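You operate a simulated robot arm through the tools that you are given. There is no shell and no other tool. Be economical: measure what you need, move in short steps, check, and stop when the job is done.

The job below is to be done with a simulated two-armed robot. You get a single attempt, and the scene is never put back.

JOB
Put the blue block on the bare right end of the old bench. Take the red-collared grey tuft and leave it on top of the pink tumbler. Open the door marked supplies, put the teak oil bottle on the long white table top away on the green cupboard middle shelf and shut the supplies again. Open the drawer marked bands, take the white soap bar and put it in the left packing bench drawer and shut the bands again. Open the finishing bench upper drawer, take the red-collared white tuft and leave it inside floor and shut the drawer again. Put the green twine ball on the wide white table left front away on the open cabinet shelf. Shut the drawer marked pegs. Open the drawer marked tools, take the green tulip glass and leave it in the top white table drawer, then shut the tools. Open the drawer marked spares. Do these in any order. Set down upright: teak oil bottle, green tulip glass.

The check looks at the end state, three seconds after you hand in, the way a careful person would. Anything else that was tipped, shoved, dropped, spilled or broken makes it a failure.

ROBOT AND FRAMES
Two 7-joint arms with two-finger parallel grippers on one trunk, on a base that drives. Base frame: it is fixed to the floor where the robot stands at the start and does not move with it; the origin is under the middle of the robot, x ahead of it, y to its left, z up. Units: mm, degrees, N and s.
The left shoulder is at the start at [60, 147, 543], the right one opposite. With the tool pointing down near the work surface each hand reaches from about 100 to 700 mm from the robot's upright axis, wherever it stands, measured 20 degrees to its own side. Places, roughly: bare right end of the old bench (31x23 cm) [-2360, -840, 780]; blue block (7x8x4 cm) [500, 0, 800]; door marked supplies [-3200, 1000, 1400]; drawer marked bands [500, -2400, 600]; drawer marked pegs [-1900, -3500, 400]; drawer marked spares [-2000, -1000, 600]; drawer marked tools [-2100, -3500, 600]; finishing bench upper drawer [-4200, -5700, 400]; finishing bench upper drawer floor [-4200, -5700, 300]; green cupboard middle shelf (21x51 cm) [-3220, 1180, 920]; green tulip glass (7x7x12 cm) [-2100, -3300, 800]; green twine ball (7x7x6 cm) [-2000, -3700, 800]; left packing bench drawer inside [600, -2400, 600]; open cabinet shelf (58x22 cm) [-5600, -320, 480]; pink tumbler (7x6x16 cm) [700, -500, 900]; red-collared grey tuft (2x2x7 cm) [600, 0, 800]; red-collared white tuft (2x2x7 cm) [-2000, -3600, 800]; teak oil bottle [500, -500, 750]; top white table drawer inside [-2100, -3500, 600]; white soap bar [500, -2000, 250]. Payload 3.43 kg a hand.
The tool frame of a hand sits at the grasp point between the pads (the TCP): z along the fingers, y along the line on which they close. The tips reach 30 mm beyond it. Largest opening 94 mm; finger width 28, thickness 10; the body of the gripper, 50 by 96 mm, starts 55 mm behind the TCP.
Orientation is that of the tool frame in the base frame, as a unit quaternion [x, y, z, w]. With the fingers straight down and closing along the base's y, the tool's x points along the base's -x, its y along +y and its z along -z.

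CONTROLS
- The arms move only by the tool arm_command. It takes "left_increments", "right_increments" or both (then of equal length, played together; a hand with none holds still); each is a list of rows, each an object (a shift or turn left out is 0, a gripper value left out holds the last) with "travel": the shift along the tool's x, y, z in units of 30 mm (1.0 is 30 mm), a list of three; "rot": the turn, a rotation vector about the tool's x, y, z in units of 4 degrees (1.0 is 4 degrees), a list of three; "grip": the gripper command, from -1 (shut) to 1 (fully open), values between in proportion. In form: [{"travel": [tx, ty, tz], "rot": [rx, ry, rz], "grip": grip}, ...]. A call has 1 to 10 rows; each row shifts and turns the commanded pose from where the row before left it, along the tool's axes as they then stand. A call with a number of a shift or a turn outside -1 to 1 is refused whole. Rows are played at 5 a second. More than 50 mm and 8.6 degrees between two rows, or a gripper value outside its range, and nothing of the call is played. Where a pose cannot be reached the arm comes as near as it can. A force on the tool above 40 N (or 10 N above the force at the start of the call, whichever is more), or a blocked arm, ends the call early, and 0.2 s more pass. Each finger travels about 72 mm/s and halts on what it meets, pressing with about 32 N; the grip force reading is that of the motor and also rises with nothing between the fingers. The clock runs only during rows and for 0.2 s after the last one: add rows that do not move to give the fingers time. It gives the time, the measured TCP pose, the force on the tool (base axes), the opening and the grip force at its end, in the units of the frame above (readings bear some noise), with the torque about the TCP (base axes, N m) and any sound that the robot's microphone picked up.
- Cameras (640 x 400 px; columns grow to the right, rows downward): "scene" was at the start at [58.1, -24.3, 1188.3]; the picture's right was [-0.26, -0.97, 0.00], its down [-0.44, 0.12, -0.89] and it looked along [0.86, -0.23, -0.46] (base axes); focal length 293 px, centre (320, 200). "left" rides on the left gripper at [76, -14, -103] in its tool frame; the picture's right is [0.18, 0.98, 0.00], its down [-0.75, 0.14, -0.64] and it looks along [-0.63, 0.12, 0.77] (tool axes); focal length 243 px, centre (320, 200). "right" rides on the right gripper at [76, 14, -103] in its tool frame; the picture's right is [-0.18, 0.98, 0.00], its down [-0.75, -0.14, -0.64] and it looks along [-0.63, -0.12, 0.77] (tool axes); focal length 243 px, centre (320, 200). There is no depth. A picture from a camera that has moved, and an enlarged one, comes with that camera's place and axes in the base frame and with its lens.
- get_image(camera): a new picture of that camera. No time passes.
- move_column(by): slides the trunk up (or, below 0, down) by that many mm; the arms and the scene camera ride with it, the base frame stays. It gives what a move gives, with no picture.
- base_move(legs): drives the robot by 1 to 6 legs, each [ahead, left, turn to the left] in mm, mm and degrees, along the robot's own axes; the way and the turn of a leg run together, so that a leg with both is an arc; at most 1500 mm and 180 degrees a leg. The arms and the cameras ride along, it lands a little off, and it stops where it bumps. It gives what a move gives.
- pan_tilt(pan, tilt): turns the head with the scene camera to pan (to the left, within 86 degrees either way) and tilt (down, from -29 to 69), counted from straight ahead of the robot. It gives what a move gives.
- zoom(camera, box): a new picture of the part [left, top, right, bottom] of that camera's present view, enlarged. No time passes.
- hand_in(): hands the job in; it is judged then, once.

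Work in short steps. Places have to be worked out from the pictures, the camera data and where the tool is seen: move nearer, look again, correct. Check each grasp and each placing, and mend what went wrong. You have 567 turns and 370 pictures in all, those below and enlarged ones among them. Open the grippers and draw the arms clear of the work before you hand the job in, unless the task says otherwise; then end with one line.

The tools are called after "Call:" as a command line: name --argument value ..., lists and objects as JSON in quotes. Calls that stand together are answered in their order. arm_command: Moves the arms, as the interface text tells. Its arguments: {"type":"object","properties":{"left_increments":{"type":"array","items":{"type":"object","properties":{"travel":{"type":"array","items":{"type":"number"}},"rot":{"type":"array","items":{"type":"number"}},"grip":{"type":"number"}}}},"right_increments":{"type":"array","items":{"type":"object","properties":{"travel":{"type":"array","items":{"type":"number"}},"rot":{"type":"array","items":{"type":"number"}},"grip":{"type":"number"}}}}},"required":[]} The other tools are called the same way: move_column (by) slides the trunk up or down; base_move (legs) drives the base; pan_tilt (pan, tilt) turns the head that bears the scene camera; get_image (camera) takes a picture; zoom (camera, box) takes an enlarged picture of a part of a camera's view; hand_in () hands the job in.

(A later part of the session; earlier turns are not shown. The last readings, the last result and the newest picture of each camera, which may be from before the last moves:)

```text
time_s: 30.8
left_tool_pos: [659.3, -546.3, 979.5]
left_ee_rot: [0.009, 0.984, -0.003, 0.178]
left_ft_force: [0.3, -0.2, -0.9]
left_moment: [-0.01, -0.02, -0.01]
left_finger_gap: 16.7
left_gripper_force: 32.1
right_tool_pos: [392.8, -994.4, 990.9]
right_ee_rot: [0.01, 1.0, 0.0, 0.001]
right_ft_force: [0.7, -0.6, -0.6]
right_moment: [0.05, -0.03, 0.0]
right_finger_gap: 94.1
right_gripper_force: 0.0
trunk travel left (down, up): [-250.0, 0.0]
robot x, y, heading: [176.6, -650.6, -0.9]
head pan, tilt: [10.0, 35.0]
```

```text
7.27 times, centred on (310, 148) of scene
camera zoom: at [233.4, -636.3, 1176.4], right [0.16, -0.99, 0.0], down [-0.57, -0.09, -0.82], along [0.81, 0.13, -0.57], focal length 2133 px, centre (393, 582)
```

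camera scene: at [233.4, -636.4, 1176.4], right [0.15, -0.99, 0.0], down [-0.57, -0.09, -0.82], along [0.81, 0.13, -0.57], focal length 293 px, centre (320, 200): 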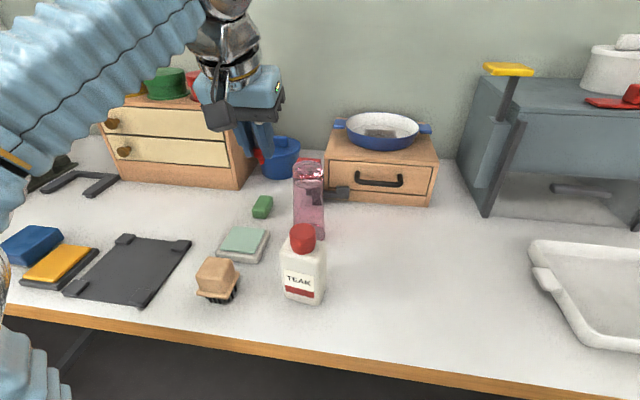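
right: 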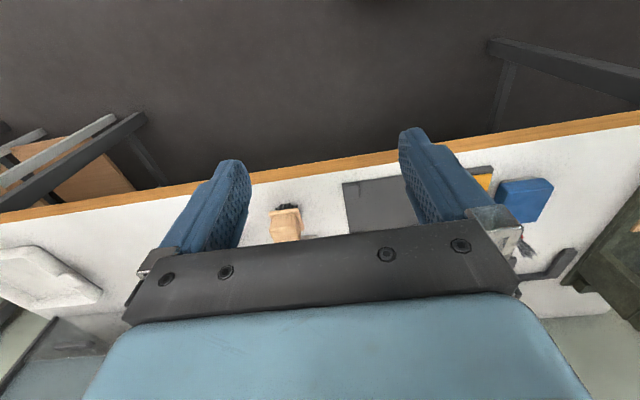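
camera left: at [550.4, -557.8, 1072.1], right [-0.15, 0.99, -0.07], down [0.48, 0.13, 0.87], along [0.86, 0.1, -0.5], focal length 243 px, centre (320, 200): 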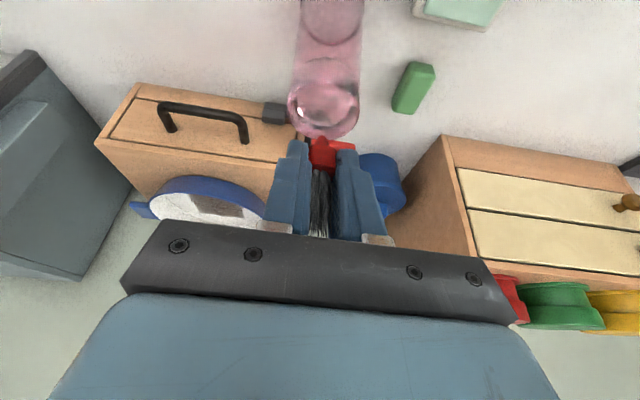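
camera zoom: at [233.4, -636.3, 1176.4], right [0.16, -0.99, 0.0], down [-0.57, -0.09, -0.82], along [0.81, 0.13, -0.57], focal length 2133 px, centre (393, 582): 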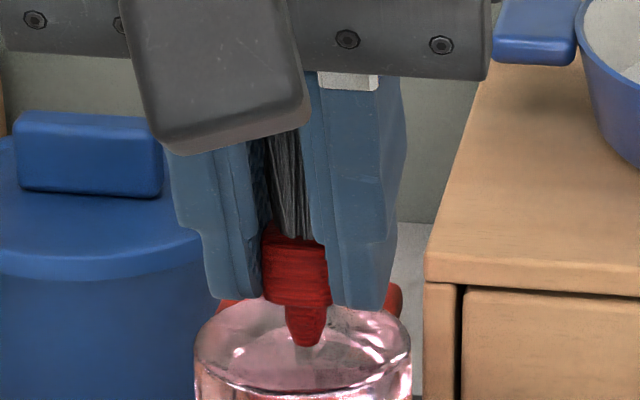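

Call:
arm_command --left_increments '[{"travel": [0.017, 0, 0.047]}, {"travel": [0, 0, 0]}]'

Call:
arm_command --left_increments '[{"travel": [0.011, 0, 0.031]}, {"travel": [0, 0, 0]}]'

Call:
zoom --camera "scene" --box '[270, 120, 350, 175]'

```text
time_s: 31.4
left_tool_pos: [659.0, -547.1, 977.6]
left_ee_rot: [0.009, 0.984, -0.002, 0.178]
left_ft_force: [-0.2, 0.4, -0.5]
left_moment: [0.04, -0.02, -0.01]
left_finger_gap: 16.8
left_gripper_force: 31.4
right_tool_pos: [392.9, -994.8, 991.6]
right_ee_rot: [0.009, 1.0, 0.0, 0.001]
right_ft_force: [-0.4, 0.2, 0.7]
right_moment: [0.0, -0.03, -0.02]
right_finger_gap: 94.2
right_gripper_force: 0.0
trunk travel left (down, up): [-250.0, 0.0]
robot x, y, heading: [179.1, -651.4, -1.0]
head pan, tilt: [10.0, 35.0]
```

```text
time_s: 32.0
left_tool_pos: [659.6, -547.4, 977.7]
left_ee_rot: [0.008, 0.984, -0.003, 0.18]
left_ft_force: [1.2, 0.0, 7.1]
left_moment: [-0.03, -0.09, -0.04]
left_finger_gap: 16.7
left_gripper_force: 32.1
right_tool_pos: [392.7, -995.3, 991.1]
right_ee_rot: [0.01, 1.0, 0.0, 0.002]
right_ft_force: [0.1, 0.2, -0.1]
right_moment: [0.0, -0.01, 0.03]
right_finger_gap: 94.0
right_gripper_force: 0.1
trunk travel left (down, up): [-250.0, 0.0]
robot x, y, heading: [173.8, -646.9, -1.1]
head pan, tilt: [10.0, 35.0]
```

```text
7.27 times, centred on (310, 148) of scene
camera zoom: at [233.1, -636.4, 1176.5], right [0.16, -0.99, 0.0], down [-0.57, -0.09, -0.82], along [0.81, 0.13, -0.57], focal length 2133 px, centre (393, 582)
```

zoom: 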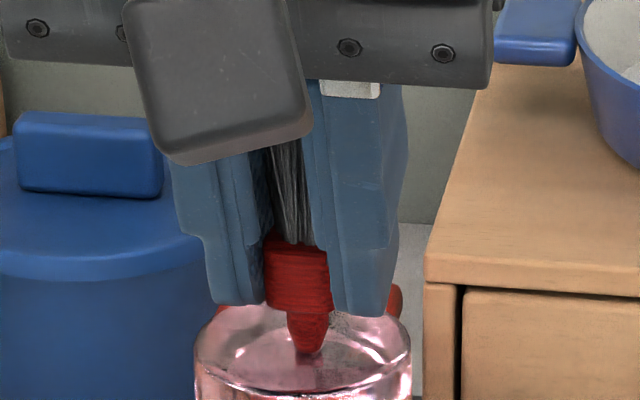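

Contact (7 N). Relieve half a millimetre and open gently.

Call:
arm_command --left_increments '[{"travel": [-0.008, 0, -0.022]}, {"travel": [0, 0, 0]}, {"grip": -0.62}, {"grip": -0.57}, {"grip": -0.5}, {"grip": -0.4}, {"grip": -0.25}, {"grip": -0.1}, {"grip": 0.1}]'

Call:
zoom --camera "scene" --box '[270, 120, 350, 175]'

```text
time_s: 34.0
left_tool_pos: [659.0, -547.0, 977.4]
left_ee_rot: [0.009, 0.984, -0.003, 0.179]
left_ft_force: [0.5, 0.8, -0.2]
left_moment: [-0.01, 0.0, -0.02]
left_finger_gap: 51.8
left_gripper_force: 0.0
right_tool_pos: [393.5, -996.0, 990.6]
right_ee_rot: [0.01, 1.0, 0.0, 0.001]
right_ft_force: [-0.1, 0.0, -0.3]
right_moment: [0.03, -0.01, -0.02]
right_finger_gap: 94.1
right_gripper_force: 0.1
trunk travel left (down, up): [-250.0, 0.0]
robot x, y, heading: [177.6, -646.9, -1.1]
head pan, tilt: [10.0, 35.0]
```

```text
7.27 times, centred on (310, 148) of scene
camera zoom: at [233.4, -636.4, 1176.4], right [0.16, -0.99, 0.0], down [-0.57, -0.09, -0.82], along [0.81, 0.13, -0.57], focal length 2133 px, centre (393, 582)
```

zoom: 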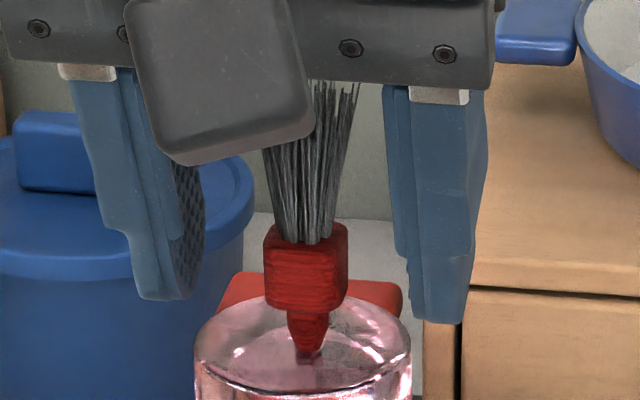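

Tuft stands on the tumbler. Retract along the tool axis.

Call:
arm_command --left_increments '[{"travel": [0, 0, -0.5]}, {"travel": [0, 0, -1]}, {"travel": [0, 0, -1]}, {"travel": [0.5, 0, -1]}, {"travel": [1, 0, 0]}, {"travel": [0, 0, 0]}]'

Call:
get_image --camera "scene"

```text
time_s: 35.4
left_tool_pos: [580.7, -544.4, 1059.6]
left_ee_rot: [0.009, 0.984, -0.003, 0.178]
left_ft_force: [0.2, -0.3, 0.1]
left_moment: [-0.02, 0.04, 0.05]
left_finger_gap: 51.5
left_gripper_force: 0.0
right_tool_pos: [393.3, -995.6, 991.1]
right_ee_rot: [0.01, 1.0, 0.001, 0.001]
right_ft_force: [0.2, 0.4, 0.3]
right_moment: [-0.07, -0.02, -0.01]
right_finger_gap: 93.9
right_gripper_force: 0.1
trunk travel left (down, up): [-250.0, 0.0]
robot x, y, heading: [172.5, -651.0, -1.1]
head pan, tilt: [10.0, 35.0]
```

```text
334 pictures are left
camera scene: at [233.2, -636.2, 1176.4], right [0.16, -0.99, 0.0], down [-0.57, -0.09, -0.82], along [0.81, 0.13, -0.57], focal length 293 px, centre (320, 200)
```

scene: 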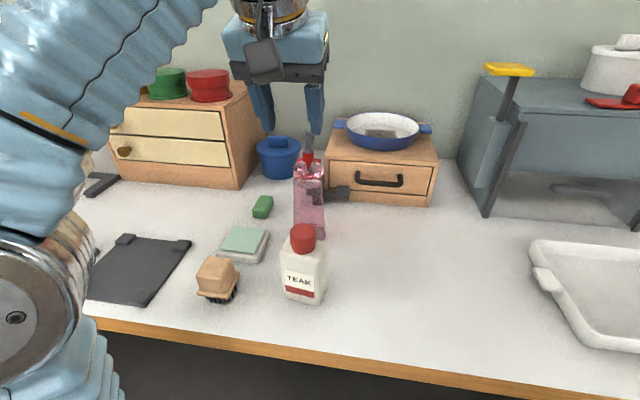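

Good. Now measure the teak bottle.

Call:
zoom --camera "scene" --box '[240, 210, 360, 310]'

Call:
get_image --camera "right"

```text
4.00 times, centred on (300, 260) of scene
camera zoom: at [233.2, -636.2, 1176.4], right [0.16, -0.99, 0.0], down [-0.57, -0.09, -0.82], along [0.81, 0.13, -0.57], focal length 1173 px, centre (400, -40)
```

zoom: 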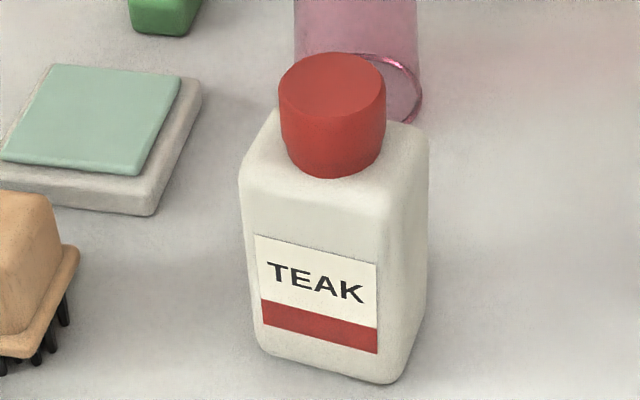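

```text
332 pictures are left
camera right: at [316.5, -980.5, 1094.0], right [0.2, 0.98, 0.0], down [0.75, -0.15, 0.64], along [0.63, -0.13, -0.77], focal length 243 px, centre (320, 200)
```

right: 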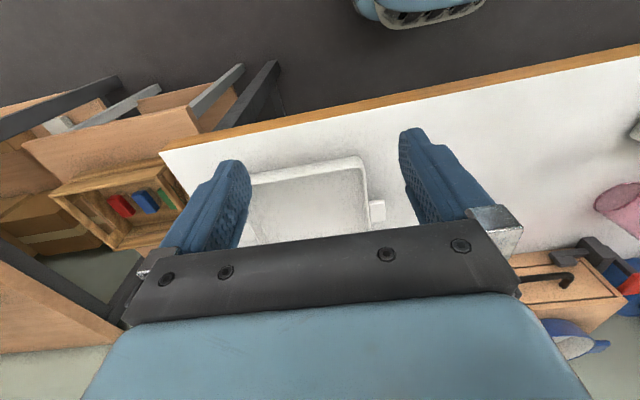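

Bottle base centre ≈(526,-568), height ~135, width ~58, depth ~40. I strafe left 280 so the bottle suits the right arm and the block the left.

Call:
base_move --legs '[[0, 280, 0.8]]'

Call:
pan_tilt --pan -20 --tilt 45

Call:
get_image --camera "scene"

Call:
get_image --camera "right"

```text
time_s: 37.4
left_tool_pos: [581.3, -257.9, 1059.6]
left_ee_rot: [-0.001, 0.984, 0.0, 0.178]
left_ft_force: [0.4, -0.5, 0.4]
left_moment: [-0.02, 0.03, 0.06]
left_finger_gap: 51.7
left_gripper_force: 0.1
right_tool_pos: [403.0, -711.5, 991.3]
right_ee_rot: [-0.001, 1.0, 0.0, 0.001]
right_ft_force: [0.2, -0.6, -0.3]
right_moment: [0.01, 0.01, -0.02]
right_finger_gap: 94.0
right_gripper_force: 0.0
trunk travel left (down, up): [-250.0, 0.0]
robot x, y, heading: [178.9, -374.3, -0.1]
head pan, tilt: [10.0, 35.0]
```

```text
time_s: 38.3
left_tool_pos: [580.9, -258.0, 1059.4]
left_ee_rot: [-0.002, 0.984, 0.0, 0.179]
left_ft_force: [0.4, -0.2, 0.3]
left_moment: [-0.01, 0.03, -0.01]
left_finger_gap: 51.7
left_gripper_force: 0.0
right_tool_pos: [403.6, -712.6, 991.4]
right_ee_rot: [-0.001, 1.0, 0.0, 0.001]
right_ft_force: [-0.6, -0.3, -0.6]
right_moment: [0.02, -0.02, 0.0]
right_finger_gap: 93.9
right_gripper_force: 0.1
trunk travel left (down, up): [-250.0, 0.0]
robot x, y, heading: [176.2, -372.2, 0.4]
head pan, tilt: [-20.0, 45.0]
```

```text
331 pictures are left
camera scene: at [225.2, -400.2, 1161.6], right [-0.34, -0.94, 0.0], down [-0.67, 0.24, -0.71], along [0.67, -0.24, -0.71], focal length 293 px, centre (320, 200)
```

scene: 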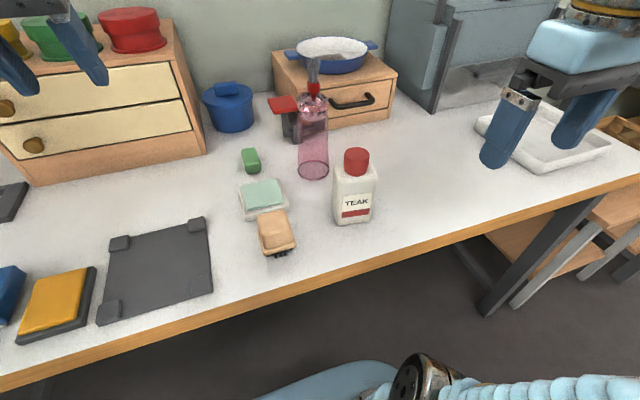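

```text
330 pictures are left
camera right: at [325.7, -699.6, 1094.0], right [0.18, 0.98, 0.0], down [0.75, -0.14, 0.64], along [0.63, -0.12, -0.77], focal length 243 px, centre (320, 200)
```

right: 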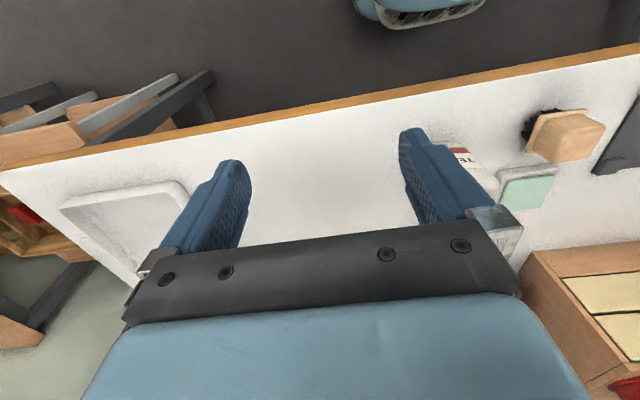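

Call:
zoom --camera "scene" --box '[310, 140, 400, 235]'

```text
4.21 times, centred on (355, 188) of scene
camera zoom: at [225.2, -400.2, 1161.6], right [-0.34, -0.94, 0.0], down [-0.67, 0.24, -0.71], along [0.67, -0.24, -0.71], focal length 1235 px, centre (173, 253)
```

zoom: 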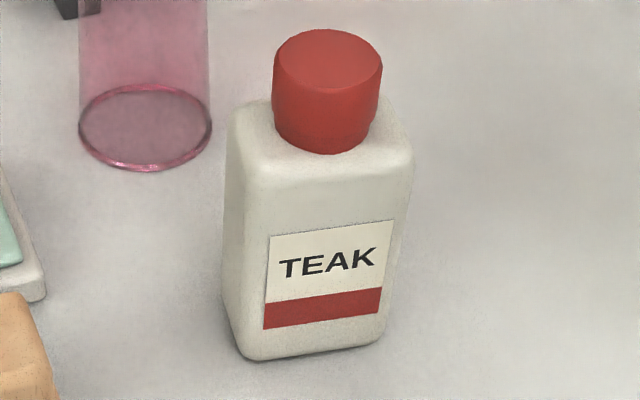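

Bottle yaw ≈-9°, centre (529,-567). I back off 100 mm for arm room, then orient the right hand: yaw -8°, tilt forward 60°.

Call:
base_move --legs '[[-100, 0, 0]]'

Call:
arm_command --right_increments '[{"rot": [0, 0, 1]}, {"rot": [0, 0, 1]}, {"rot": [0, -1, 0]}, {"rot": [0, -1, 0]}, {"rot": [0, -1, 0]}, {"rot": [0, -1, 0]}, {"rot": [0, -1, 0]}, {"rot": [0, -1, 0]}, {"rot": [0, -1, 0]}, {"rot": [0, -1, 0]}]'

Call:
arm_command --right_increments '[{"rot": [0, -1, 0]}, {"rot": [0, -1, 0]}, {"rot": [0, -1, 0]}, {"rot": [0, -1, 0]}, {"rot": [0, -1, 0]}, {"rot": [0, -1, 0]}, {"rot": [0, -1, 0]}, {"travel": [0, 0, 0]}]'

Call:
get_image --camera "scene"

```text
time_s: 39.5
left_tool_pos: [480.0, -257.3, 1059.0]
left_ee_rot: [-0.001, 0.984, 0.0, 0.179]
left_ft_force: [0.0, 0.2, -0.4]
left_moment: [-0.01, 0.01, 0.01]
left_finger_gap: 52.2
left_gripper_force: 0.1
right_tool_pos: [299.9, -712.7, 990.7]
right_ee_rot: [-0.001, 1.0, 0.0, 0.001]
right_ft_force: [0.3, 0.1, -0.4]
right_moment: [0.03, 0.02, 0.02]
right_finger_gap: 94.0
right_gripper_force: 0.0
trunk travel left (down, up): [-250.0, 0.0]
robot x, y, heading: [73.0, -371.0, 0.4]
head pan, tilt: [-20.0, 45.0]
```

```text
time_s: 41.7
left_tool_pos: [479.9, -257.6, 1059.7]
left_ee_rot: [-0.001, 0.984, -0.001, 0.179]
left_ft_force: [-0.1, -0.4, -0.3]
left_moment: [0.02, 0.02, 0.02]
left_finger_gap: 51.8
left_gripper_force: 0.1
right_tool_pos: [299.6, -712.5, 990.4]
right_ee_rot: [0.066, 0.958, -0.02, 0.277]
right_ft_force: [-0.2, -0.6, 0.3]
right_moment: [0.01, 0.0, -0.02]
right_finger_gap: 94.1
right_gripper_force: 0.0
trunk travel left (down, up): [-250.0, 0.0]
robot x, y, heading: [78.1, -374.7, 0.0]
head pan, tilt: [-20.0, 45.0]
```

```text
time_s: 43.5
left_tool_pos: [479.3, -258.8, 1060.6]
left_ee_rot: [-0.001, 0.984, -0.001, 0.179]
left_ft_force: [0.1, 0.1, 0.3]
left_moment: [-0.01, -0.01, -0.01]
left_finger_gap: 51.8
left_gripper_force: 0.0
right_tool_pos: [299.6, -712.8, 991.3]
right_ee_rot: [0.06, 0.863, -0.035, 0.501]
right_ft_force: [-0.6, 0.4, 0.0]
right_moment: [-0.02, 0.02, 0.01]
right_finger_gap: 94.0
right_gripper_force: 0.0
trunk travel left (down, up): [-250.0, 0.0]
robot x, y, heading: [74.4, -369.0, -0.2]
head pan, tilt: [-20.0, 45.0]
```

```text
328 pictures are left
camera scene: at [122.9, -400.5, 1161.5], right [-0.34, -0.94, 0.0], down [-0.66, 0.24, -0.71], along [0.66, -0.24, -0.71], focal length 293 px, centre (320, 200)
```

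scene: 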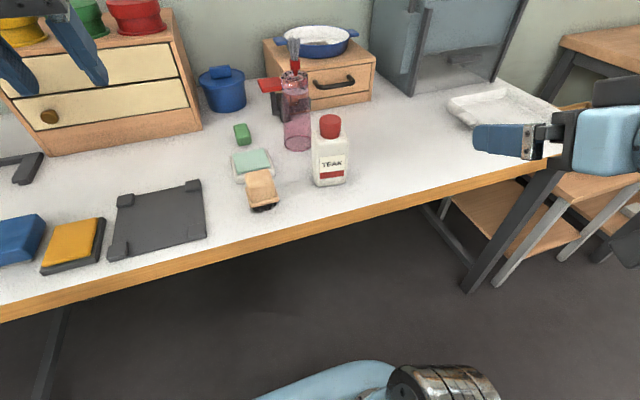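

Orientation OK. Move the right hand to a pre-grasp point 130 mm back from the bottle.

Call:
arm_command --right_increments '[{"travel": [0.08, 0.98, 0.593]}, {"travel": [0.08, 0.98, 0.593]}, {"travel": [0.08, 0.98, 0.593]}, {"travel": [0.08, 0.98, 0.593]}, {"travel": [0.08, 0.98, 0.593]}, {"travel": [0.08, 0.98, 0.593]}, {"travel": [0, 0, 0]}]'

Call:
get_image --camera "scene"

Call:
get_image --camera "right"

```text
time_s: 45.1
left_tool_pos: [480.9, -257.7, 1059.1]
left_ee_rot: [-0.001, 0.984, 0.0, 0.179]
left_ft_force: [-0.4, 0.1, 0.2]
left_moment: [-0.03, 0.0, 0.03]
left_finger_gap: 51.8
left_gripper_force: 0.1
right_tool_pos: [405.9, -547.8, 925.3]
right_ee_rot: [0.061, 0.863, -0.036, 0.5]
right_ft_force: [0.4, 0.1, -0.4]
right_moment: [0.01, 0.0, 0.01]
right_finger_gap: 94.0
right_gripper_force: 0.0
trunk travel left (down, up): [-250.0, 0.0]
robot x, y, heading: [74.0, -373.1, 0.2]
head pan, tilt: [-20.0, 45.0]
```

```text
327 pictures are left
camera scene: at [123.0, -400.3, 1161.5], right [-0.34, -0.94, 0.0], down [-0.67, 0.24, -0.71], along [0.66, -0.24, -0.71], focal length 293 px, centre (320, 200)
```

scene: 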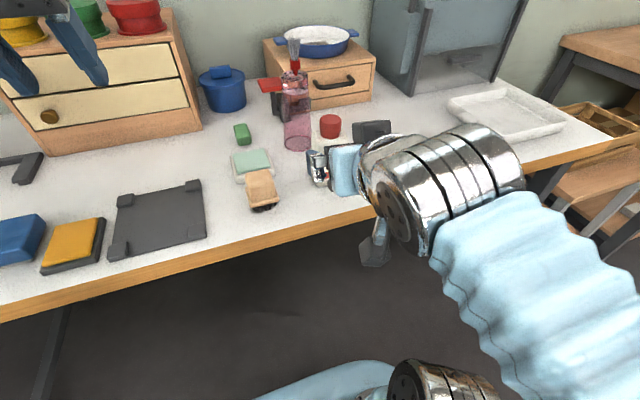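

```text
326 pictures are left
camera right: at [282.9, -517.5, 911.4], right [0.23, 0.96, 0.16], down [-0.2, -0.12, 0.97], along [0.95, -0.25, 0.16], focal length 243 px, centre (320, 200)
```

right: 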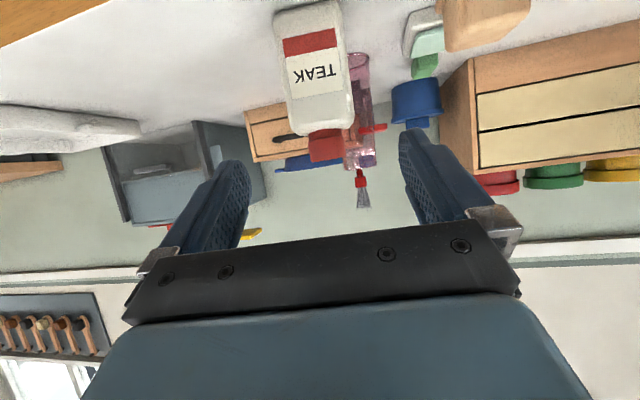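

Alignment is good (bottle centred on the approach line). Advance 130 mm along the tool axis.

Call:
arm_command --right_increments '[{"travel": [0, 0, 0.9]}, {"travel": [0, 0, 0.9]}, {"travel": [0, 0, 0.9]}, {"travel": [0, 0, 0.9]}, {"travel": [0, 0, 0.73]}, {"travel": [0, 0, 0]}]'

Call:
get_image --camera "right"

Call:
zoom --camera "scene" --box '[260, 90, 420, 200]'

```text
time_s: 46.5
left_tool_pos: [479.6, -259.0, 1058.5]
left_ee_rot: [-0.001, 0.984, -0.001, 0.179]
left_ft_force: [0.6, -1.1, -0.4]
left_moment: [0.03, -0.02, -0.04]
left_finger_gap: 51.7
left_gripper_force: 0.0
right_tool_pos: [518.2, -565.3, 859.5]
right_ee_rot: [0.059, 0.864, -0.035, 0.499]
right_ft_force: [0.1, -0.1, -0.2]
right_moment: [0.01, 0.01, -0.02]
right_finger_gap: 94.2
right_gripper_force: 0.1
trunk travel left (down, up): [-250.0, 0.0]
robot x, y, heading: [78.5, -371.4, 0.0]
head pan, tilt: [-20.0, 45.0]
```

```text
325 pictures are left
camera right: at [394.8, -534.8, 844.8], right [0.23, 0.96, 0.16], down [-0.2, -0.12, 0.97], along [0.95, -0.25, 0.17], focal length 243 px, centre (320, 200)
```

right: 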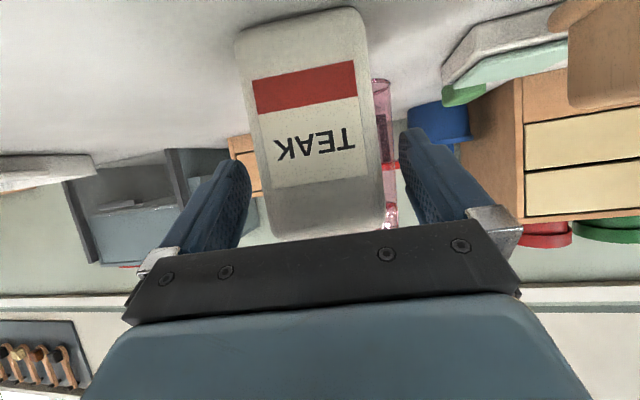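

```text
3.64 times, centred on (340, 145) of scene
camera zoom: at [123.1, -400.4, 1161.5], right [-0.34, -0.94, 0.0], down [-0.67, 0.24, -0.71], along [0.66, -0.24, -0.71], focal length 1066 px, centre (247, 400)
```

zoom: 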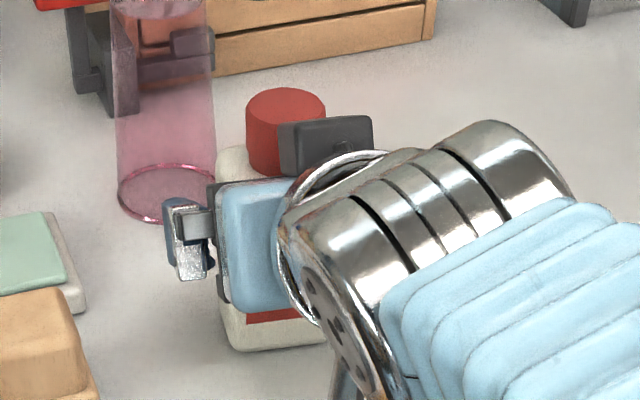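

Bottle is between the fingers. Close the grip.

Call:
arm_command --right_increments '[{"grip": 0.4}, {"grip": -1}, {"grip": -1}, {"grip": -1}, {"grip": -1}]'

Call:
get_image --camera "right"

```text
time_s: 47.7
left_tool_pos: [477.7, -257.6, 1059.4]
left_ee_rot: [-0.002, 0.984, 0.0, 0.178]
left_ft_force: [0.1, -1.1, 0.0]
left_moment: [0.02, 0.02, -0.02]
left_finger_gap: 51.6
left_gripper_force: 0.1
right_tool_pos: [518.1, -565.4, 859.0]
right_ee_rot: [0.059, 0.864, -0.034, 0.5]
right_ft_force: [0.5, 0.8, 0.3]
right_moment: [0.04, -0.07, 0.02]
right_finger_gap: 66.2
right_gripper_force: 32.0
trunk travel left (down, up): [-250.0, 0.0]
robot x, y, heading: [75.1, -372.1, 0.1]
head pan, tilt: [-20.0, 45.0]
```

```text
323 pictures are left
camera right: at [394.6, -534.8, 845.0], right [0.23, 0.96, 0.16], down [-0.2, -0.12, 0.97], along [0.95, -0.25, 0.17], focal length 243 px, centre (320, 200)
```

right: 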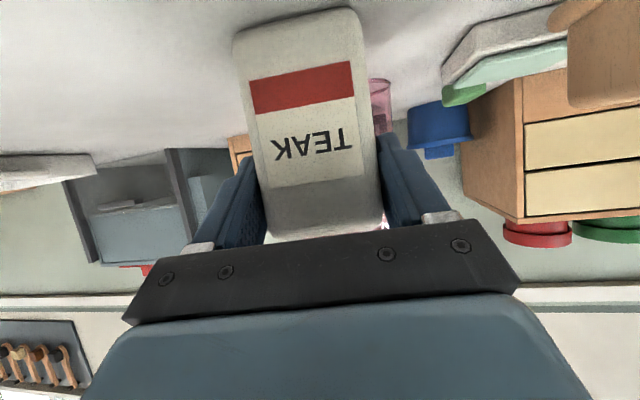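

Gripped (66 mm). Lift 90 mm while the left hand returns to straight down.

Call:
arm_command --right_increments '[{"travel": [-0.866, 0, -0.5]}, {"travel": [-0.866, 0, -0.5]}, {"travel": [-0.866, 0, -0.5]}, {"travel": [0, 0, 0]}, {"travel": [0, 0, 0]}]' --left_increments '[{"rot": [0, 1, 0]}, {"rot": [0, 1, 0]}, {"rot": [0, 1, 0]}, {"rot": [0, 1, 0], "grip": 1}, {"rot": [0, 1, 0], "grip": 1}]'

Call:
get_image --camera "right"

Call:
pan_tilt --pan 15 --tilt 45

Call:
get_image --camera "scene"

```text
time_s: 48.9
left_tool_pos: [475.2, -261.4, 1053.8]
left_ee_rot: [0.001, 0.992, 0.006, 0.128]
left_ft_force: [0.2, -0.3, -0.1]
left_moment: [0.04, -0.01, 0.0]
left_finger_gap: 93.9
left_gripper_force: 0.2
left hand out of reach, approached as far as the arm can: row 2, 3, 4, 5
right_tool_pos: [519.4, -565.5, 953.5]
right_ee_rot: [0.06, 0.864, -0.035, 0.499]
right_ft_force: [0.7, 0.1, -2.5]
right_moment: [0.02, -0.01, -0.02]
right_finger_gap: 66.1
right_gripper_force: 32.2
trunk travel left (down, up): [-250.0, 0.0]
robot x, y, heading: [77.7, -370.7, 0.4]
head pan, tilt: [-20.0, 45.0]
```

```text
322 pictures are left
camera right: at [395.9, -534.0, 938.3], right [0.23, 0.96, 0.16], down [-0.2, -0.12, 0.97], along [0.95, -0.25, 0.16], focal length 243 px, centre (320, 200)
```

right: 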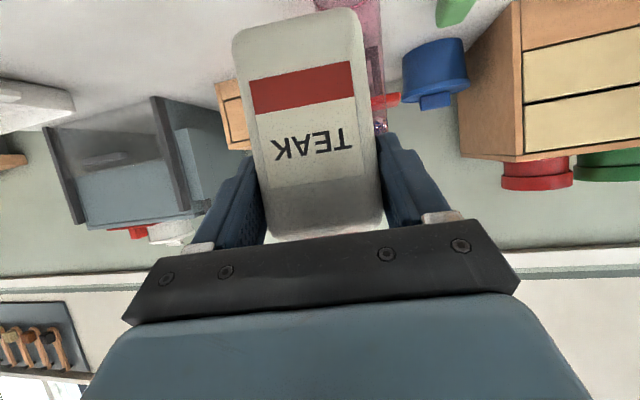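

```text
time_s: 49.9
left_tool_pos: [476.8, -261.7, 1054.1]
left_ee_rot: [0.002, 0.992, 0.005, 0.129]
left_ft_force: [-1.2, 0.1, -0.1]
left_moment: [0.01, 0.03, 0.0]
left_finger_gap: 94.0
left_gripper_force: 0.0
right_tool_pos: [519.3, -565.1, 952.9]
right_ee_rot: [0.058, 0.864, -0.033, 0.5]
right_ft_force: [0.1, 0.4, -2.2]
right_moment: [0.06, 0.04, 0.02]
right_finger_gap: 66.0
right_gripper_force: 31.9
trunk travel left (down, up): [-250.0, 0.0]
robot x, y, heading: [76.4, -375.2, 0.0]
head pan, tilt: [15.0, 45.0]
```

```text
321 pictures are left
camera scene: at [125.2, -351.7, 1161.5], right [0.26, -0.97, 0.0], down [-0.68, -0.18, -0.71], along [0.68, 0.18, -0.71], focal length 293 px, centre (320, 200)
```

scene: 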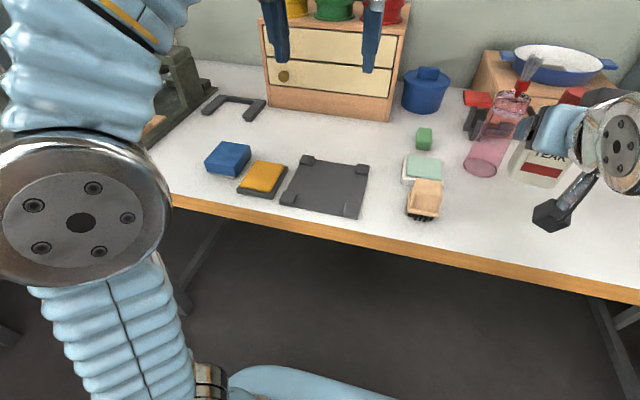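

Now bring the left hand down, upright and over toward the block.

Call:
arm_command --left_increments '[{"travel": [0, 1, 0.5]}, {"travel": [0, 1, 0.5]}, {"travel": [0, 1, 0.5]}, {"travel": [0, 1, 0.5]}, {"travel": [0, 1, 0.5], "rot": [0, 0.92, 0]}, {"travel": [0, 1, 0.4], "rot": [0, 0.92, 0]}, {"travel": [0, 0.8, 0.3], "rot": [0, 0.92, 0]}, {"rot": [0, 0.92, 0]}, {"travel": [0, 0, 0]}]'

Call:
get_image --camera "left"

```text
time_s: 51.9
left_tool_pos: [497.9, -57.0, 963.3]
left_ee_rot: [0.0, 1.0, 0.005, 0.0]
left_ft_force: [-0.8, 0.0, 0.4]
left_moment: [0.01, 0.01, 0.02]
left_finger_gap: 94.0
left_gripper_force: 0.1
right_tool_pos: [520.3, -563.8, 952.5]
right_ee_rot: [0.06, 0.863, -0.035, 0.5]
right_ft_force: [-0.5, -0.3, -1.9]
right_moment: [0.01, 0.01, 0.02]
right_finger_gap: 66.3
right_gripper_force: 32.0
trunk travel left (down, up): [-250.0, 0.0]
robot x, y, heading: [76.3, -374.3, -0.1]
head pan, tilt: [15.0, 45.0]
```

```text
320 pictures are left
camera left: at [421.7, -73.5, 1065.4], right [-0.18, 0.98, 0.01], down [0.75, 0.13, 0.64], along [0.63, 0.13, -0.77], focal length 243 px, centre (320, 200)
```

left: 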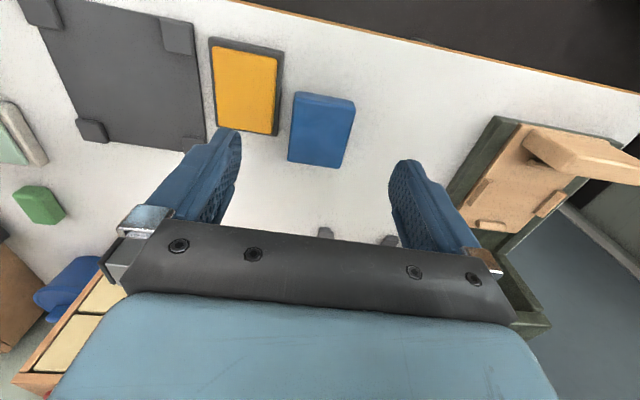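

The sponge tile sits only ~12 mm beside the block, so I grip the block along x instead: rotate the left hand 90°.

Call:
arm_command --left_increments '[{"rot": [0, 0, 1]}, {"rot": [0, 0, 1]}, {"rot": [0, 0, 1]}, {"rot": [0, 0, 1]}, {"rot": [0, 0, 1]}, {"rot": [0, 0, 1]}, {"rot": [0, 0, 1]}, {"rot": [0, 0, 1]}, {"rot": [0, 0, 1]}, {"rot": [0, 0, 1]}]'

Call:
arm_command --left_increments '[{"rot": [0, 0, 1]}, {"rot": [0, 0, 1]}, {"rot": [0, 0, 1]}, {"rot": [0, 0, 1]}, {"rot": [0, 0, 1]}, {"rot": [0, 0, 1]}, {"rot": [0, 0, 1]}, {"rot": [0, 0, 1]}, {"rot": [0, 0, 1]}, {"rot": [0, 0, 1]}]'

Call:
arm_command --left_increments '[{"rot": [0, 0, 1]}, {"rot": [0, 0, 1]}, {"rot": [0, 0, 0.6]}, {"travel": [0, 0, 0]}]'

Call:
get_image --camera "left"

Call:
get_image --camera "scene"

```text
time_s: 54.1
left_tool_pos: [498.5, -56.3, 962.6]
left_ee_rot: [0.343, 0.939, 0.006, -0.002]
left_ft_force: [-0.3, -0.3, 0.2]
left_moment: [-0.02, -0.01, 0.02]
left_finger_gap: 93.9
left_gripper_force: 0.1
right_tool_pos: [520.4, -564.2, 952.1]
right_ee_rot: [0.059, 0.864, -0.034, 0.499]
right_ft_force: [0.0, -0.4, -2.5]
right_moment: [0.03, 0.02, 0.01]
right_finger_gap: 65.8
right_gripper_force: 32.1
trunk travel left (down, up): [-250.0, 0.0]
robot x, y, heading: [75.6, -371.0, -0.0]
head pan, tilt: [15.0, 45.0]
```

```text
time_s: 56.3
left_tool_pos: [499.1, -57.2, 963.5]
left_ee_rot: [0.644, 0.765, 0.005, -0.004]
left_ft_force: [0.3, -0.8, 0.4]
left_moment: [0.01, 0.0, -0.03]
left_finger_gap: 94.1
left_gripper_force: 0.1
right_tool_pos: [520.0, -564.3, 952.2]
right_ee_rot: [0.06, 0.864, -0.035, 0.499]
right_ft_force: [-0.3, 0.5, -2.7]
right_moment: [-0.03, 0.04, -0.03]
right_finger_gap: 66.2
right_gripper_force: 32.0
trunk travel left (down, up): [-250.0, 0.0]
robot x, y, heading: [75.3, -373.2, 0.2]
head pan, tilt: [15.0, 45.0]
```

```text
time_s: 57.3
left_tool_pos: [499.2, -56.9, 962.7]
left_ee_rot: [0.711, 0.704, 0.005, -0.004]
left_ft_force: [-0.4, 0.6, 0.6]
left_moment: [-0.01, 0.01, 0.0]
left_finger_gap: 93.9
left_gripper_force: 0.0
right_tool_pos: [519.3, -564.1, 953.0]
right_ee_rot: [0.06, 0.863, -0.035, 0.5]
right_ft_force: [-0.5, -0.9, -2.8]
right_moment: [0.0, 0.02, 0.0]
right_finger_gap: 66.0
right_gripper_force: 31.4
trunk travel left (down, up): [-250.0, 0.0]
robot x, y, heading: [80.4, -369.8, 0.1]
head pan, tilt: [15.0, 45.0]
```

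```text
319 pictures are left
camera left: at [484.4, 17.9, 1066.3], right [0.98, 0.18, 0.0], down [0.13, -0.76, 0.63], along [0.11, -0.62, -0.77], focal length 243 px, centre (320, 200)
```

left: 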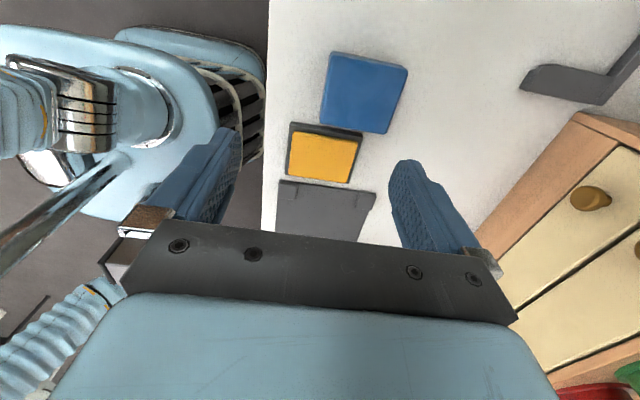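

```text
318 pictures are left
camera scene: at [125.2, -351.6, 1161.5], right [0.26, -0.97, 0.0], down [-0.68, -0.18, -0.71], along [0.68, 0.18, -0.71], focal length 293 px, centre (320, 200)
```

scene: 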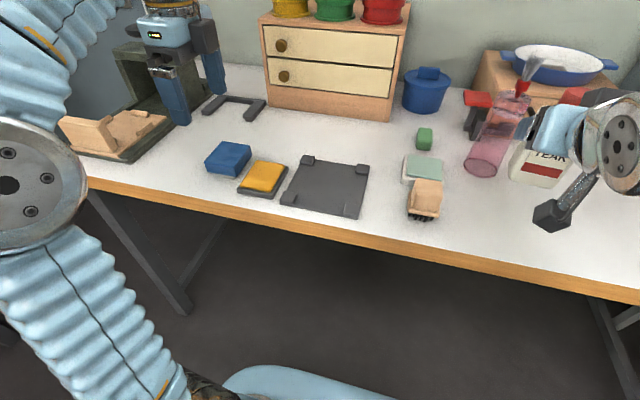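

Rotated. Move over the block (~(533,-48)) and descend partway.

Call:
arm_command --left_increments '[{"travel": [0.3, 0.6, 0]}, {"travel": [0, 0.53, 0.5]}, {"travel": [0, 0, 1]}, {"travel": [0, 0, 1]}, {"travel": [0, 0, 0]}]'

Call:
get_image --camera "left"

Call:
zoom --camera "scene" --box '[150, 90, 310, 200]'

```text
time_s: 58.5
left_tool_pos: [533.8, -47.9, 887.4]
left_ee_rot: [0.71, 0.704, 0.005, -0.004]
left_ft_force: [0.4, -0.4, 0.3]
left_moment: [0.02, 0.03, 0.02]
left_finger_gap: 94.0
left_gripper_force: 0.0
right_tool_pos: [519.5, -564.7, 953.2]
right_ee_rot: [0.059, 0.863, -0.034, 0.5]
right_ft_force: [-0.5, 0.2, -1.8]
right_moment: [0.02, 0.03, 0.0]
right_finger_gap: 66.2
right_gripper_force: 31.9
trunk travel left (down, up): [-250.0, 0.0]
robot x, y, heading: [76.3, -370.7, 0.2]
head pan, tilt: [15.0, 45.0]
```

```text
317 pictures are left
camera left: at [519.5, 26.5, 990.9], right [0.98, 0.18, 0.0], down [0.13, -0.76, 0.63], along [0.11, -0.62, -0.77], focal length 243 px, centre (320, 200)
```

left: 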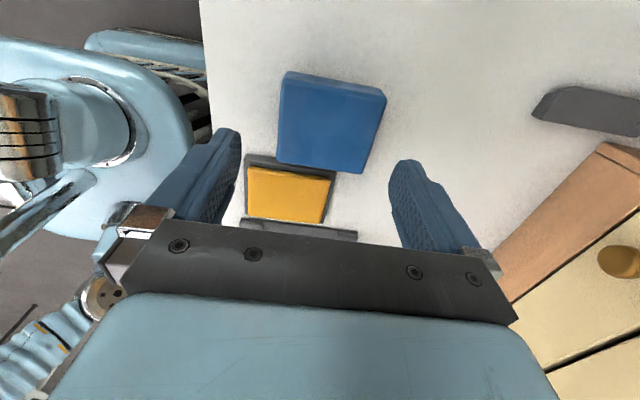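

```text
3.64 times, centred on (230, 145) of scene
camera zoom: at [125.2, -351.5, 1161.5], right [0.26, -0.97, 0.0], down [-0.68, -0.18, -0.71], along [0.68, 0.18, -0.71], focal length 1066 px, centre (647, 400)
```

zoom: 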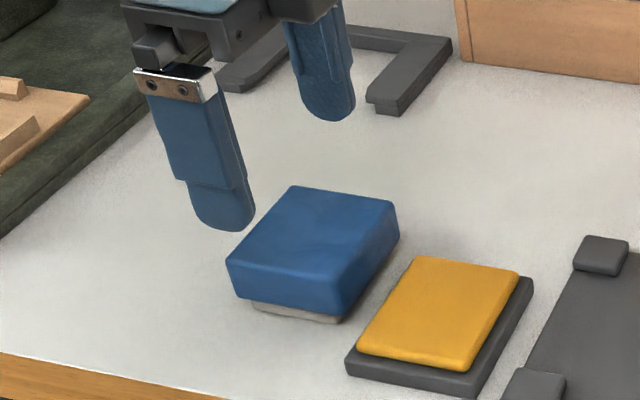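

Hand camera suggests shifting +6 mm x, +5 mm y. Descend to just above the block top and check.

Call:
arm_command --left_increments '[{"travel": [0.17, 0.2, 0.9]}, {"travel": [0, 0, 0]}]'

Call:
zoom --camera "scene" --box '[150, 90, 310, 200]'

Call:
get_image --camera "left"

```text
time_s: 59.1
left_tool_pos: [538.6, -42.2, 862.5]
left_ee_rot: [0.71, 0.705, 0.005, -0.003]
left_ft_force: [-1.1, 0.2, 0.4]
left_moment: [0.02, -0.01, -0.01]
left_finger_gap: 94.2
left_gripper_force: 0.0
right_tool_pos: [520.2, -565.1, 952.1]
right_ee_rot: [0.059, 0.863, -0.034, 0.5]
right_ft_force: [-0.2, 0.9, -2.6]
right_moment: [0.0, 0.01, 0.01]
right_finger_gap: 66.1
right_gripper_force: 32.2
trunk travel left (down, up): [-250.0, 0.0]
robot x, y, heading: [76.9, -372.2, -0.1]
head pan, tilt: [15.0, 45.0]
```

```text
3.64 times, centred on (230, 145) of scene
camera zoom: at [125.2, -351.5, 1161.5], right [0.26, -0.97, 0.0], down [-0.68, -0.18, -0.71], along [0.68, 0.18, -0.71], focal length 1066 px, centre (647, 400)
```

zoom: 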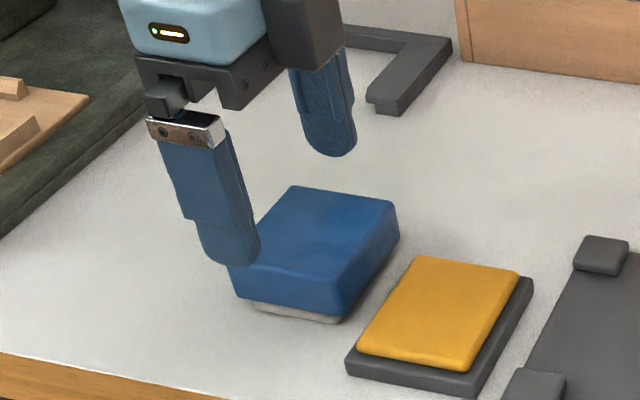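

```text
314 pictures are left
camera left: at [523.1, 32.9, 965.3], right [0.98, 0.18, 0.0], down [0.13, -0.76, 0.63], along [0.11, -0.62, -0.77], focal length 243 px, centre (320, 200)
```

left: 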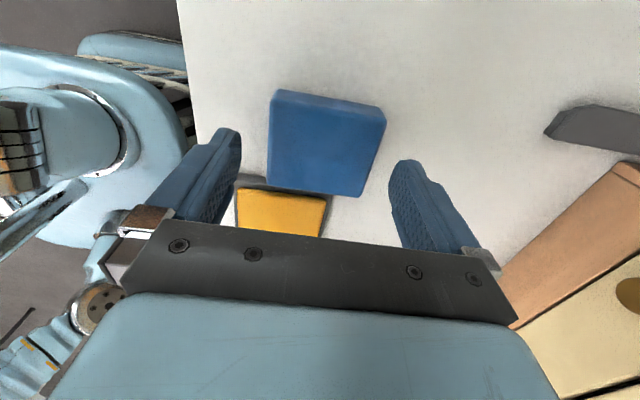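

Well centred in the hand camera. Descend to z≈818 and close.

Call:
arm_command --left_increments '[{"travel": [0, 0, 0.75]}, {"travel": [0, 0, 0.72]}, {"travel": [0, 0, 0]}, {"grip": 0.5}, {"grip": -1}, {"grip": -1}, {"grip": -1}]'

Call:
zoom --camera "scene" --box '[150, 90, 310, 200]'

```text
time_s: 60.7
left_tool_pos: [537.0, -39.7, 816.6]
left_ee_rot: [0.709, 0.705, 0.005, -0.004]
left_ft_force: [0.2, 0.1, 0.3]
left_moment: [-0.01, -0.01, 0.0]
left_finger_gap: 79.7
left_gripper_force: 31.1
right_tool_pos: [519.5, -563.4, 952.4]
right_ee_rot: [0.06, 0.863, -0.034, 0.5]
right_ft_force: [-0.4, -1.2, -2.5]
right_moment: [0.02, 0.03, -0.01]
right_finger_gap: 66.3
right_gripper_force: 31.7
trunk travel left (down, up): [-250.0, 0.0]
robot x, y, heading: [74.4, -377.2, 0.2]
head pan, tilt: [15.0, 45.0]
```

```text
3.64 times, centred on (230, 145) of scene
camera zoom: at [125.2, -351.5, 1161.5], right [0.26, -0.97, 0.0], down [-0.68, -0.18, -0.71], along [0.68, 0.18, -0.71], focal length 1066 px, centre (647, 400)
```

zoom: 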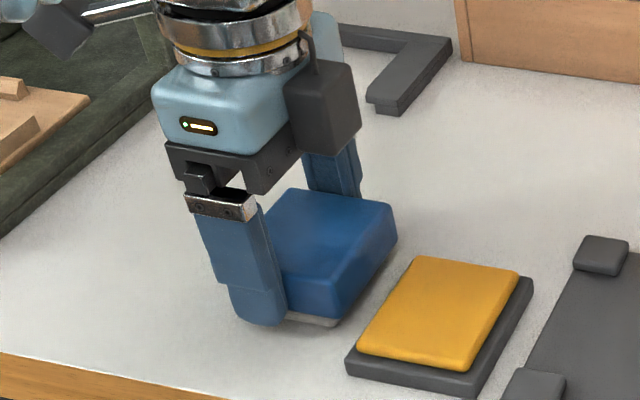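

Gripped on the 8 cm side. Lift 140 mm.

Call:
arm_command --left_increments '[{"travel": [0, 0, -0.5]}, {"travel": [0, 0, -1]}, {"travel": [0, 0, -1]}, {"travel": [0, 0, -1]}, {"travel": [0, 0, -1]}, {"travel": [0, 0, 0]}]'

Call:
get_image --camera "scene"

```text
time_s: 62.1
left_tool_pos: [538.4, -43.9, 948.1]
left_ee_rot: [0.71, 0.704, 0.004, -0.003]
left_ft_force: [-0.6, 0.0, -0.9]
left_moment: [-0.01, -0.01, 0.01]
left_finger_gap: 0.1
left_gripper_force: 32.0
right_tool_pos: [519.8, -564.4, 952.7]
right_ee_rot: [0.06, 0.864, -0.034, 0.499]
right_ft_force: [0.0, 0.3, -1.4]
right_moment: [-0.02, 0.04, 0.0]
right_finger_gap: 66.3
right_gripper_force: 32.1
trunk travel left (down, up): [-250.0, 0.0]
robot x, y, heading: [73.4, -371.2, 0.3]
head pan, tilt: [15.0, 45.0]
```

```text
312 pictures are left
camera scene: at [125.2, -351.6, 1161.5], right [0.26, -0.97, 0.0], down [-0.68, -0.18, -0.71], along [0.68, 0.18, -0.71], focal length 293 px, centre (320, 200)
```

scene: 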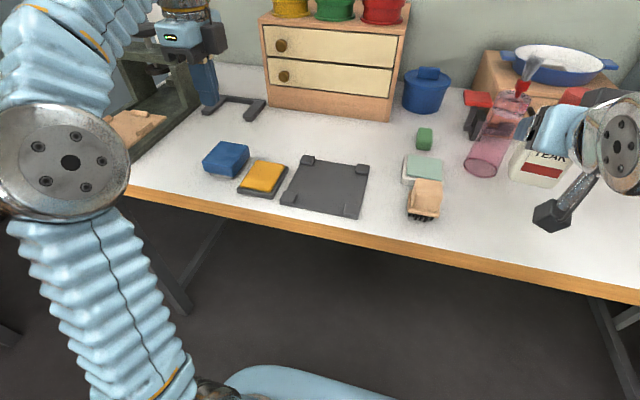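

The block slipped out and stays on the table. Open and look at why.

Call:
arm_command --left_increments '[{"grip": 1}, {"grip": 1}, {"grip": 1}, {"grip": 1}]'

Call:
zoom --camera "scene" --box '[180, 110, 300, 200]'

Call:
get_image --camera "left"

```text
time_s: 63.1
left_tool_pos: [539.4, -44.0, 947.8]
left_ee_rot: [0.709, 0.705, 0.005, -0.004]
left_ft_force: [-0.1, -0.2, -0.1]
left_moment: [-0.02, -0.02, 0.04]
left_finger_gap: 94.0
left_gripper_force: 0.0
right_tool_pos: [520.5, -563.4, 952.5]
right_ee_rot: [0.059, 0.863, -0.034, 0.5]
right_ft_force: [0.1, 0.3, -2.7]
right_moment: [-0.01, 0.05, -0.02]
right_finger_gap: 66.2
right_gripper_force: 32.0
trunk travel left (down, up): [-250.0, 0.0]
robot x, y, heading: [74.7, -372.0, -0.0]
head pan, tilt: [15.0, 45.0]
```

```text
4.44 times, centred on (240, 155) of scene
camera zoom: at [125.2, -351.6, 1161.5], right [0.26, -0.97, 0.0], down [-0.68, -0.18, -0.71], along [0.68, 0.18, -0.71], focal length 1303 px, centre (676, 400)
```

zoom: 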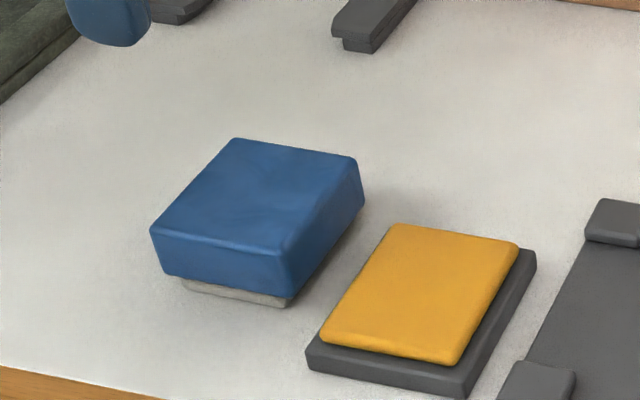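

```text
310 pictures are left
camera left: at [524.7, 30.0, 1051.7], right [0.98, 0.18, 0.0], down [0.13, -0.76, 0.63], along [0.11, -0.62, -0.77], focal length 243 px, centre (320, 200)
```

left: 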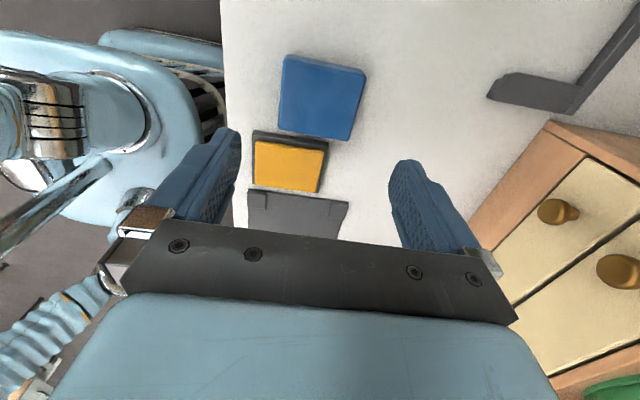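

Comparing both cameras, the block top is ~812 (table ≈773), so my grip was too high and off-centre. Re-grip lower and centred at about (537,-44).

Call:
arm_command --left_increments '[{"travel": [0, 0, 1]}, {"travel": [0, 0, 1]}, {"travel": [0, 0, 1]}, {"travel": [0, 0, 0.7]}, {"travel": [0, 0, 0]}]'

Call:
get_image --camera "left"

```text
time_s: 64.3
left_tool_pos: [538.2, -39.8, 839.2]
left_ee_rot: [0.71, 0.704, 0.004, -0.003]
left_ft_force: [-0.8, -0.3, -0.2]
left_moment: [0.03, -0.02, -0.03]
left_finger_gap: 94.0
left_gripper_force: 0.0
right_tool_pos: [520.2, -565.9, 950.6]
right_ee_rot: [0.059, 0.863, -0.034, 0.5]
right_ft_force: [-0.1, -0.6, -3.1]
right_moment: [-0.01, 0.02, -0.01]
right_finger_gap: 66.2
right_gripper_force: 31.9
trunk travel left (down, up): [-250.0, 0.0]
robot x, y, heading: [75.8, -372.7, 0.2]
head pan, tilt: [15.0, 45.0]
```

```text
309 pictures are left
camera left: at [524.7, 33.2, 943.0], right [0.98, 0.18, 0.0], down [0.14, -0.76, 0.63], along [0.11, -0.62, -0.77], focal length 243 px, centre (320, 200)
```

left: 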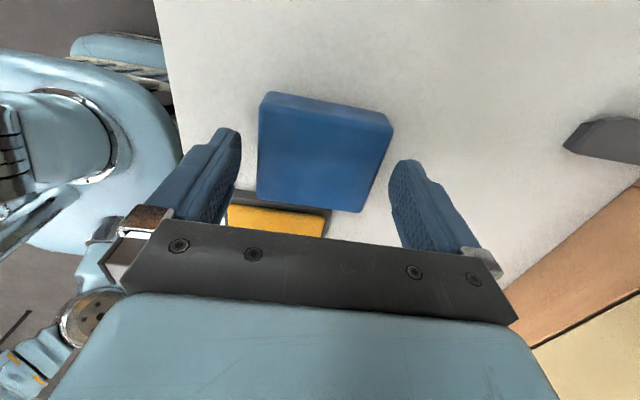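

Centred in the hand camera. Lower to TCP z≈807 and close, with time to press.

Call:
arm_command --left_increments '[{"travel": [0, 0, 0.5]}, {"travel": [0, 0, 0.55]}, {"travel": [0, 0, 0]}]'

Call:
zoom --camera "scene" --box '[180, 110, 300, 200]'

```text
time_s: 65.1
left_tool_pos: [537.7, -40.6, 810.4]
left_ee_rot: [0.709, 0.705, 0.007, -0.003]
left_ft_force: [1.0, 3.1, 27.7]
left_moment: [-0.24, 1.33, -0.26]
left_finger_gap: 93.1
left_gripper_force: 0.0
right_tool_pos: [519.2, -564.6, 953.9]
right_ee_rot: [0.06, 0.863, -0.034, 0.501]
right_ft_force: [0.2, -0.1, -1.8]
right_moment: [0.0, 0.08, 0.04]
right_finger_gap: 66.0
right_gripper_force: 31.8
trunk travel left (down, up): [-250.0, 0.0]
robot x, y, heading: [79.2, -370.7, 0.0]
head pan, tilt: [15.0, 45.0]
```

```text
4.44 times, centred on (240, 155) of scene
camera zoom: at [123.9, -352.3, 1162.1], right [0.26, -0.97, 0.0], down [-0.68, -0.18, -0.71], along [0.68, 0.18, -0.71], focal length 1303 px, centre (676, 400)
```

zoom: 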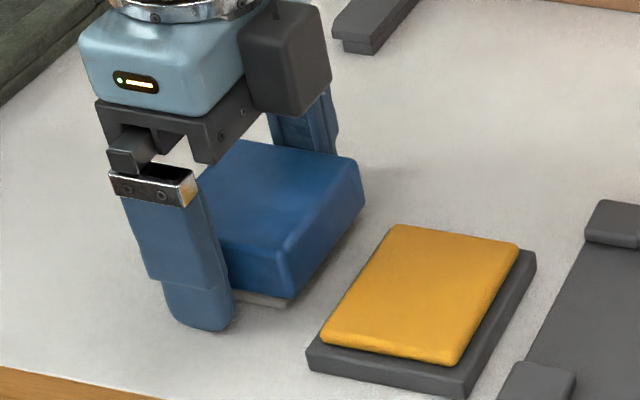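

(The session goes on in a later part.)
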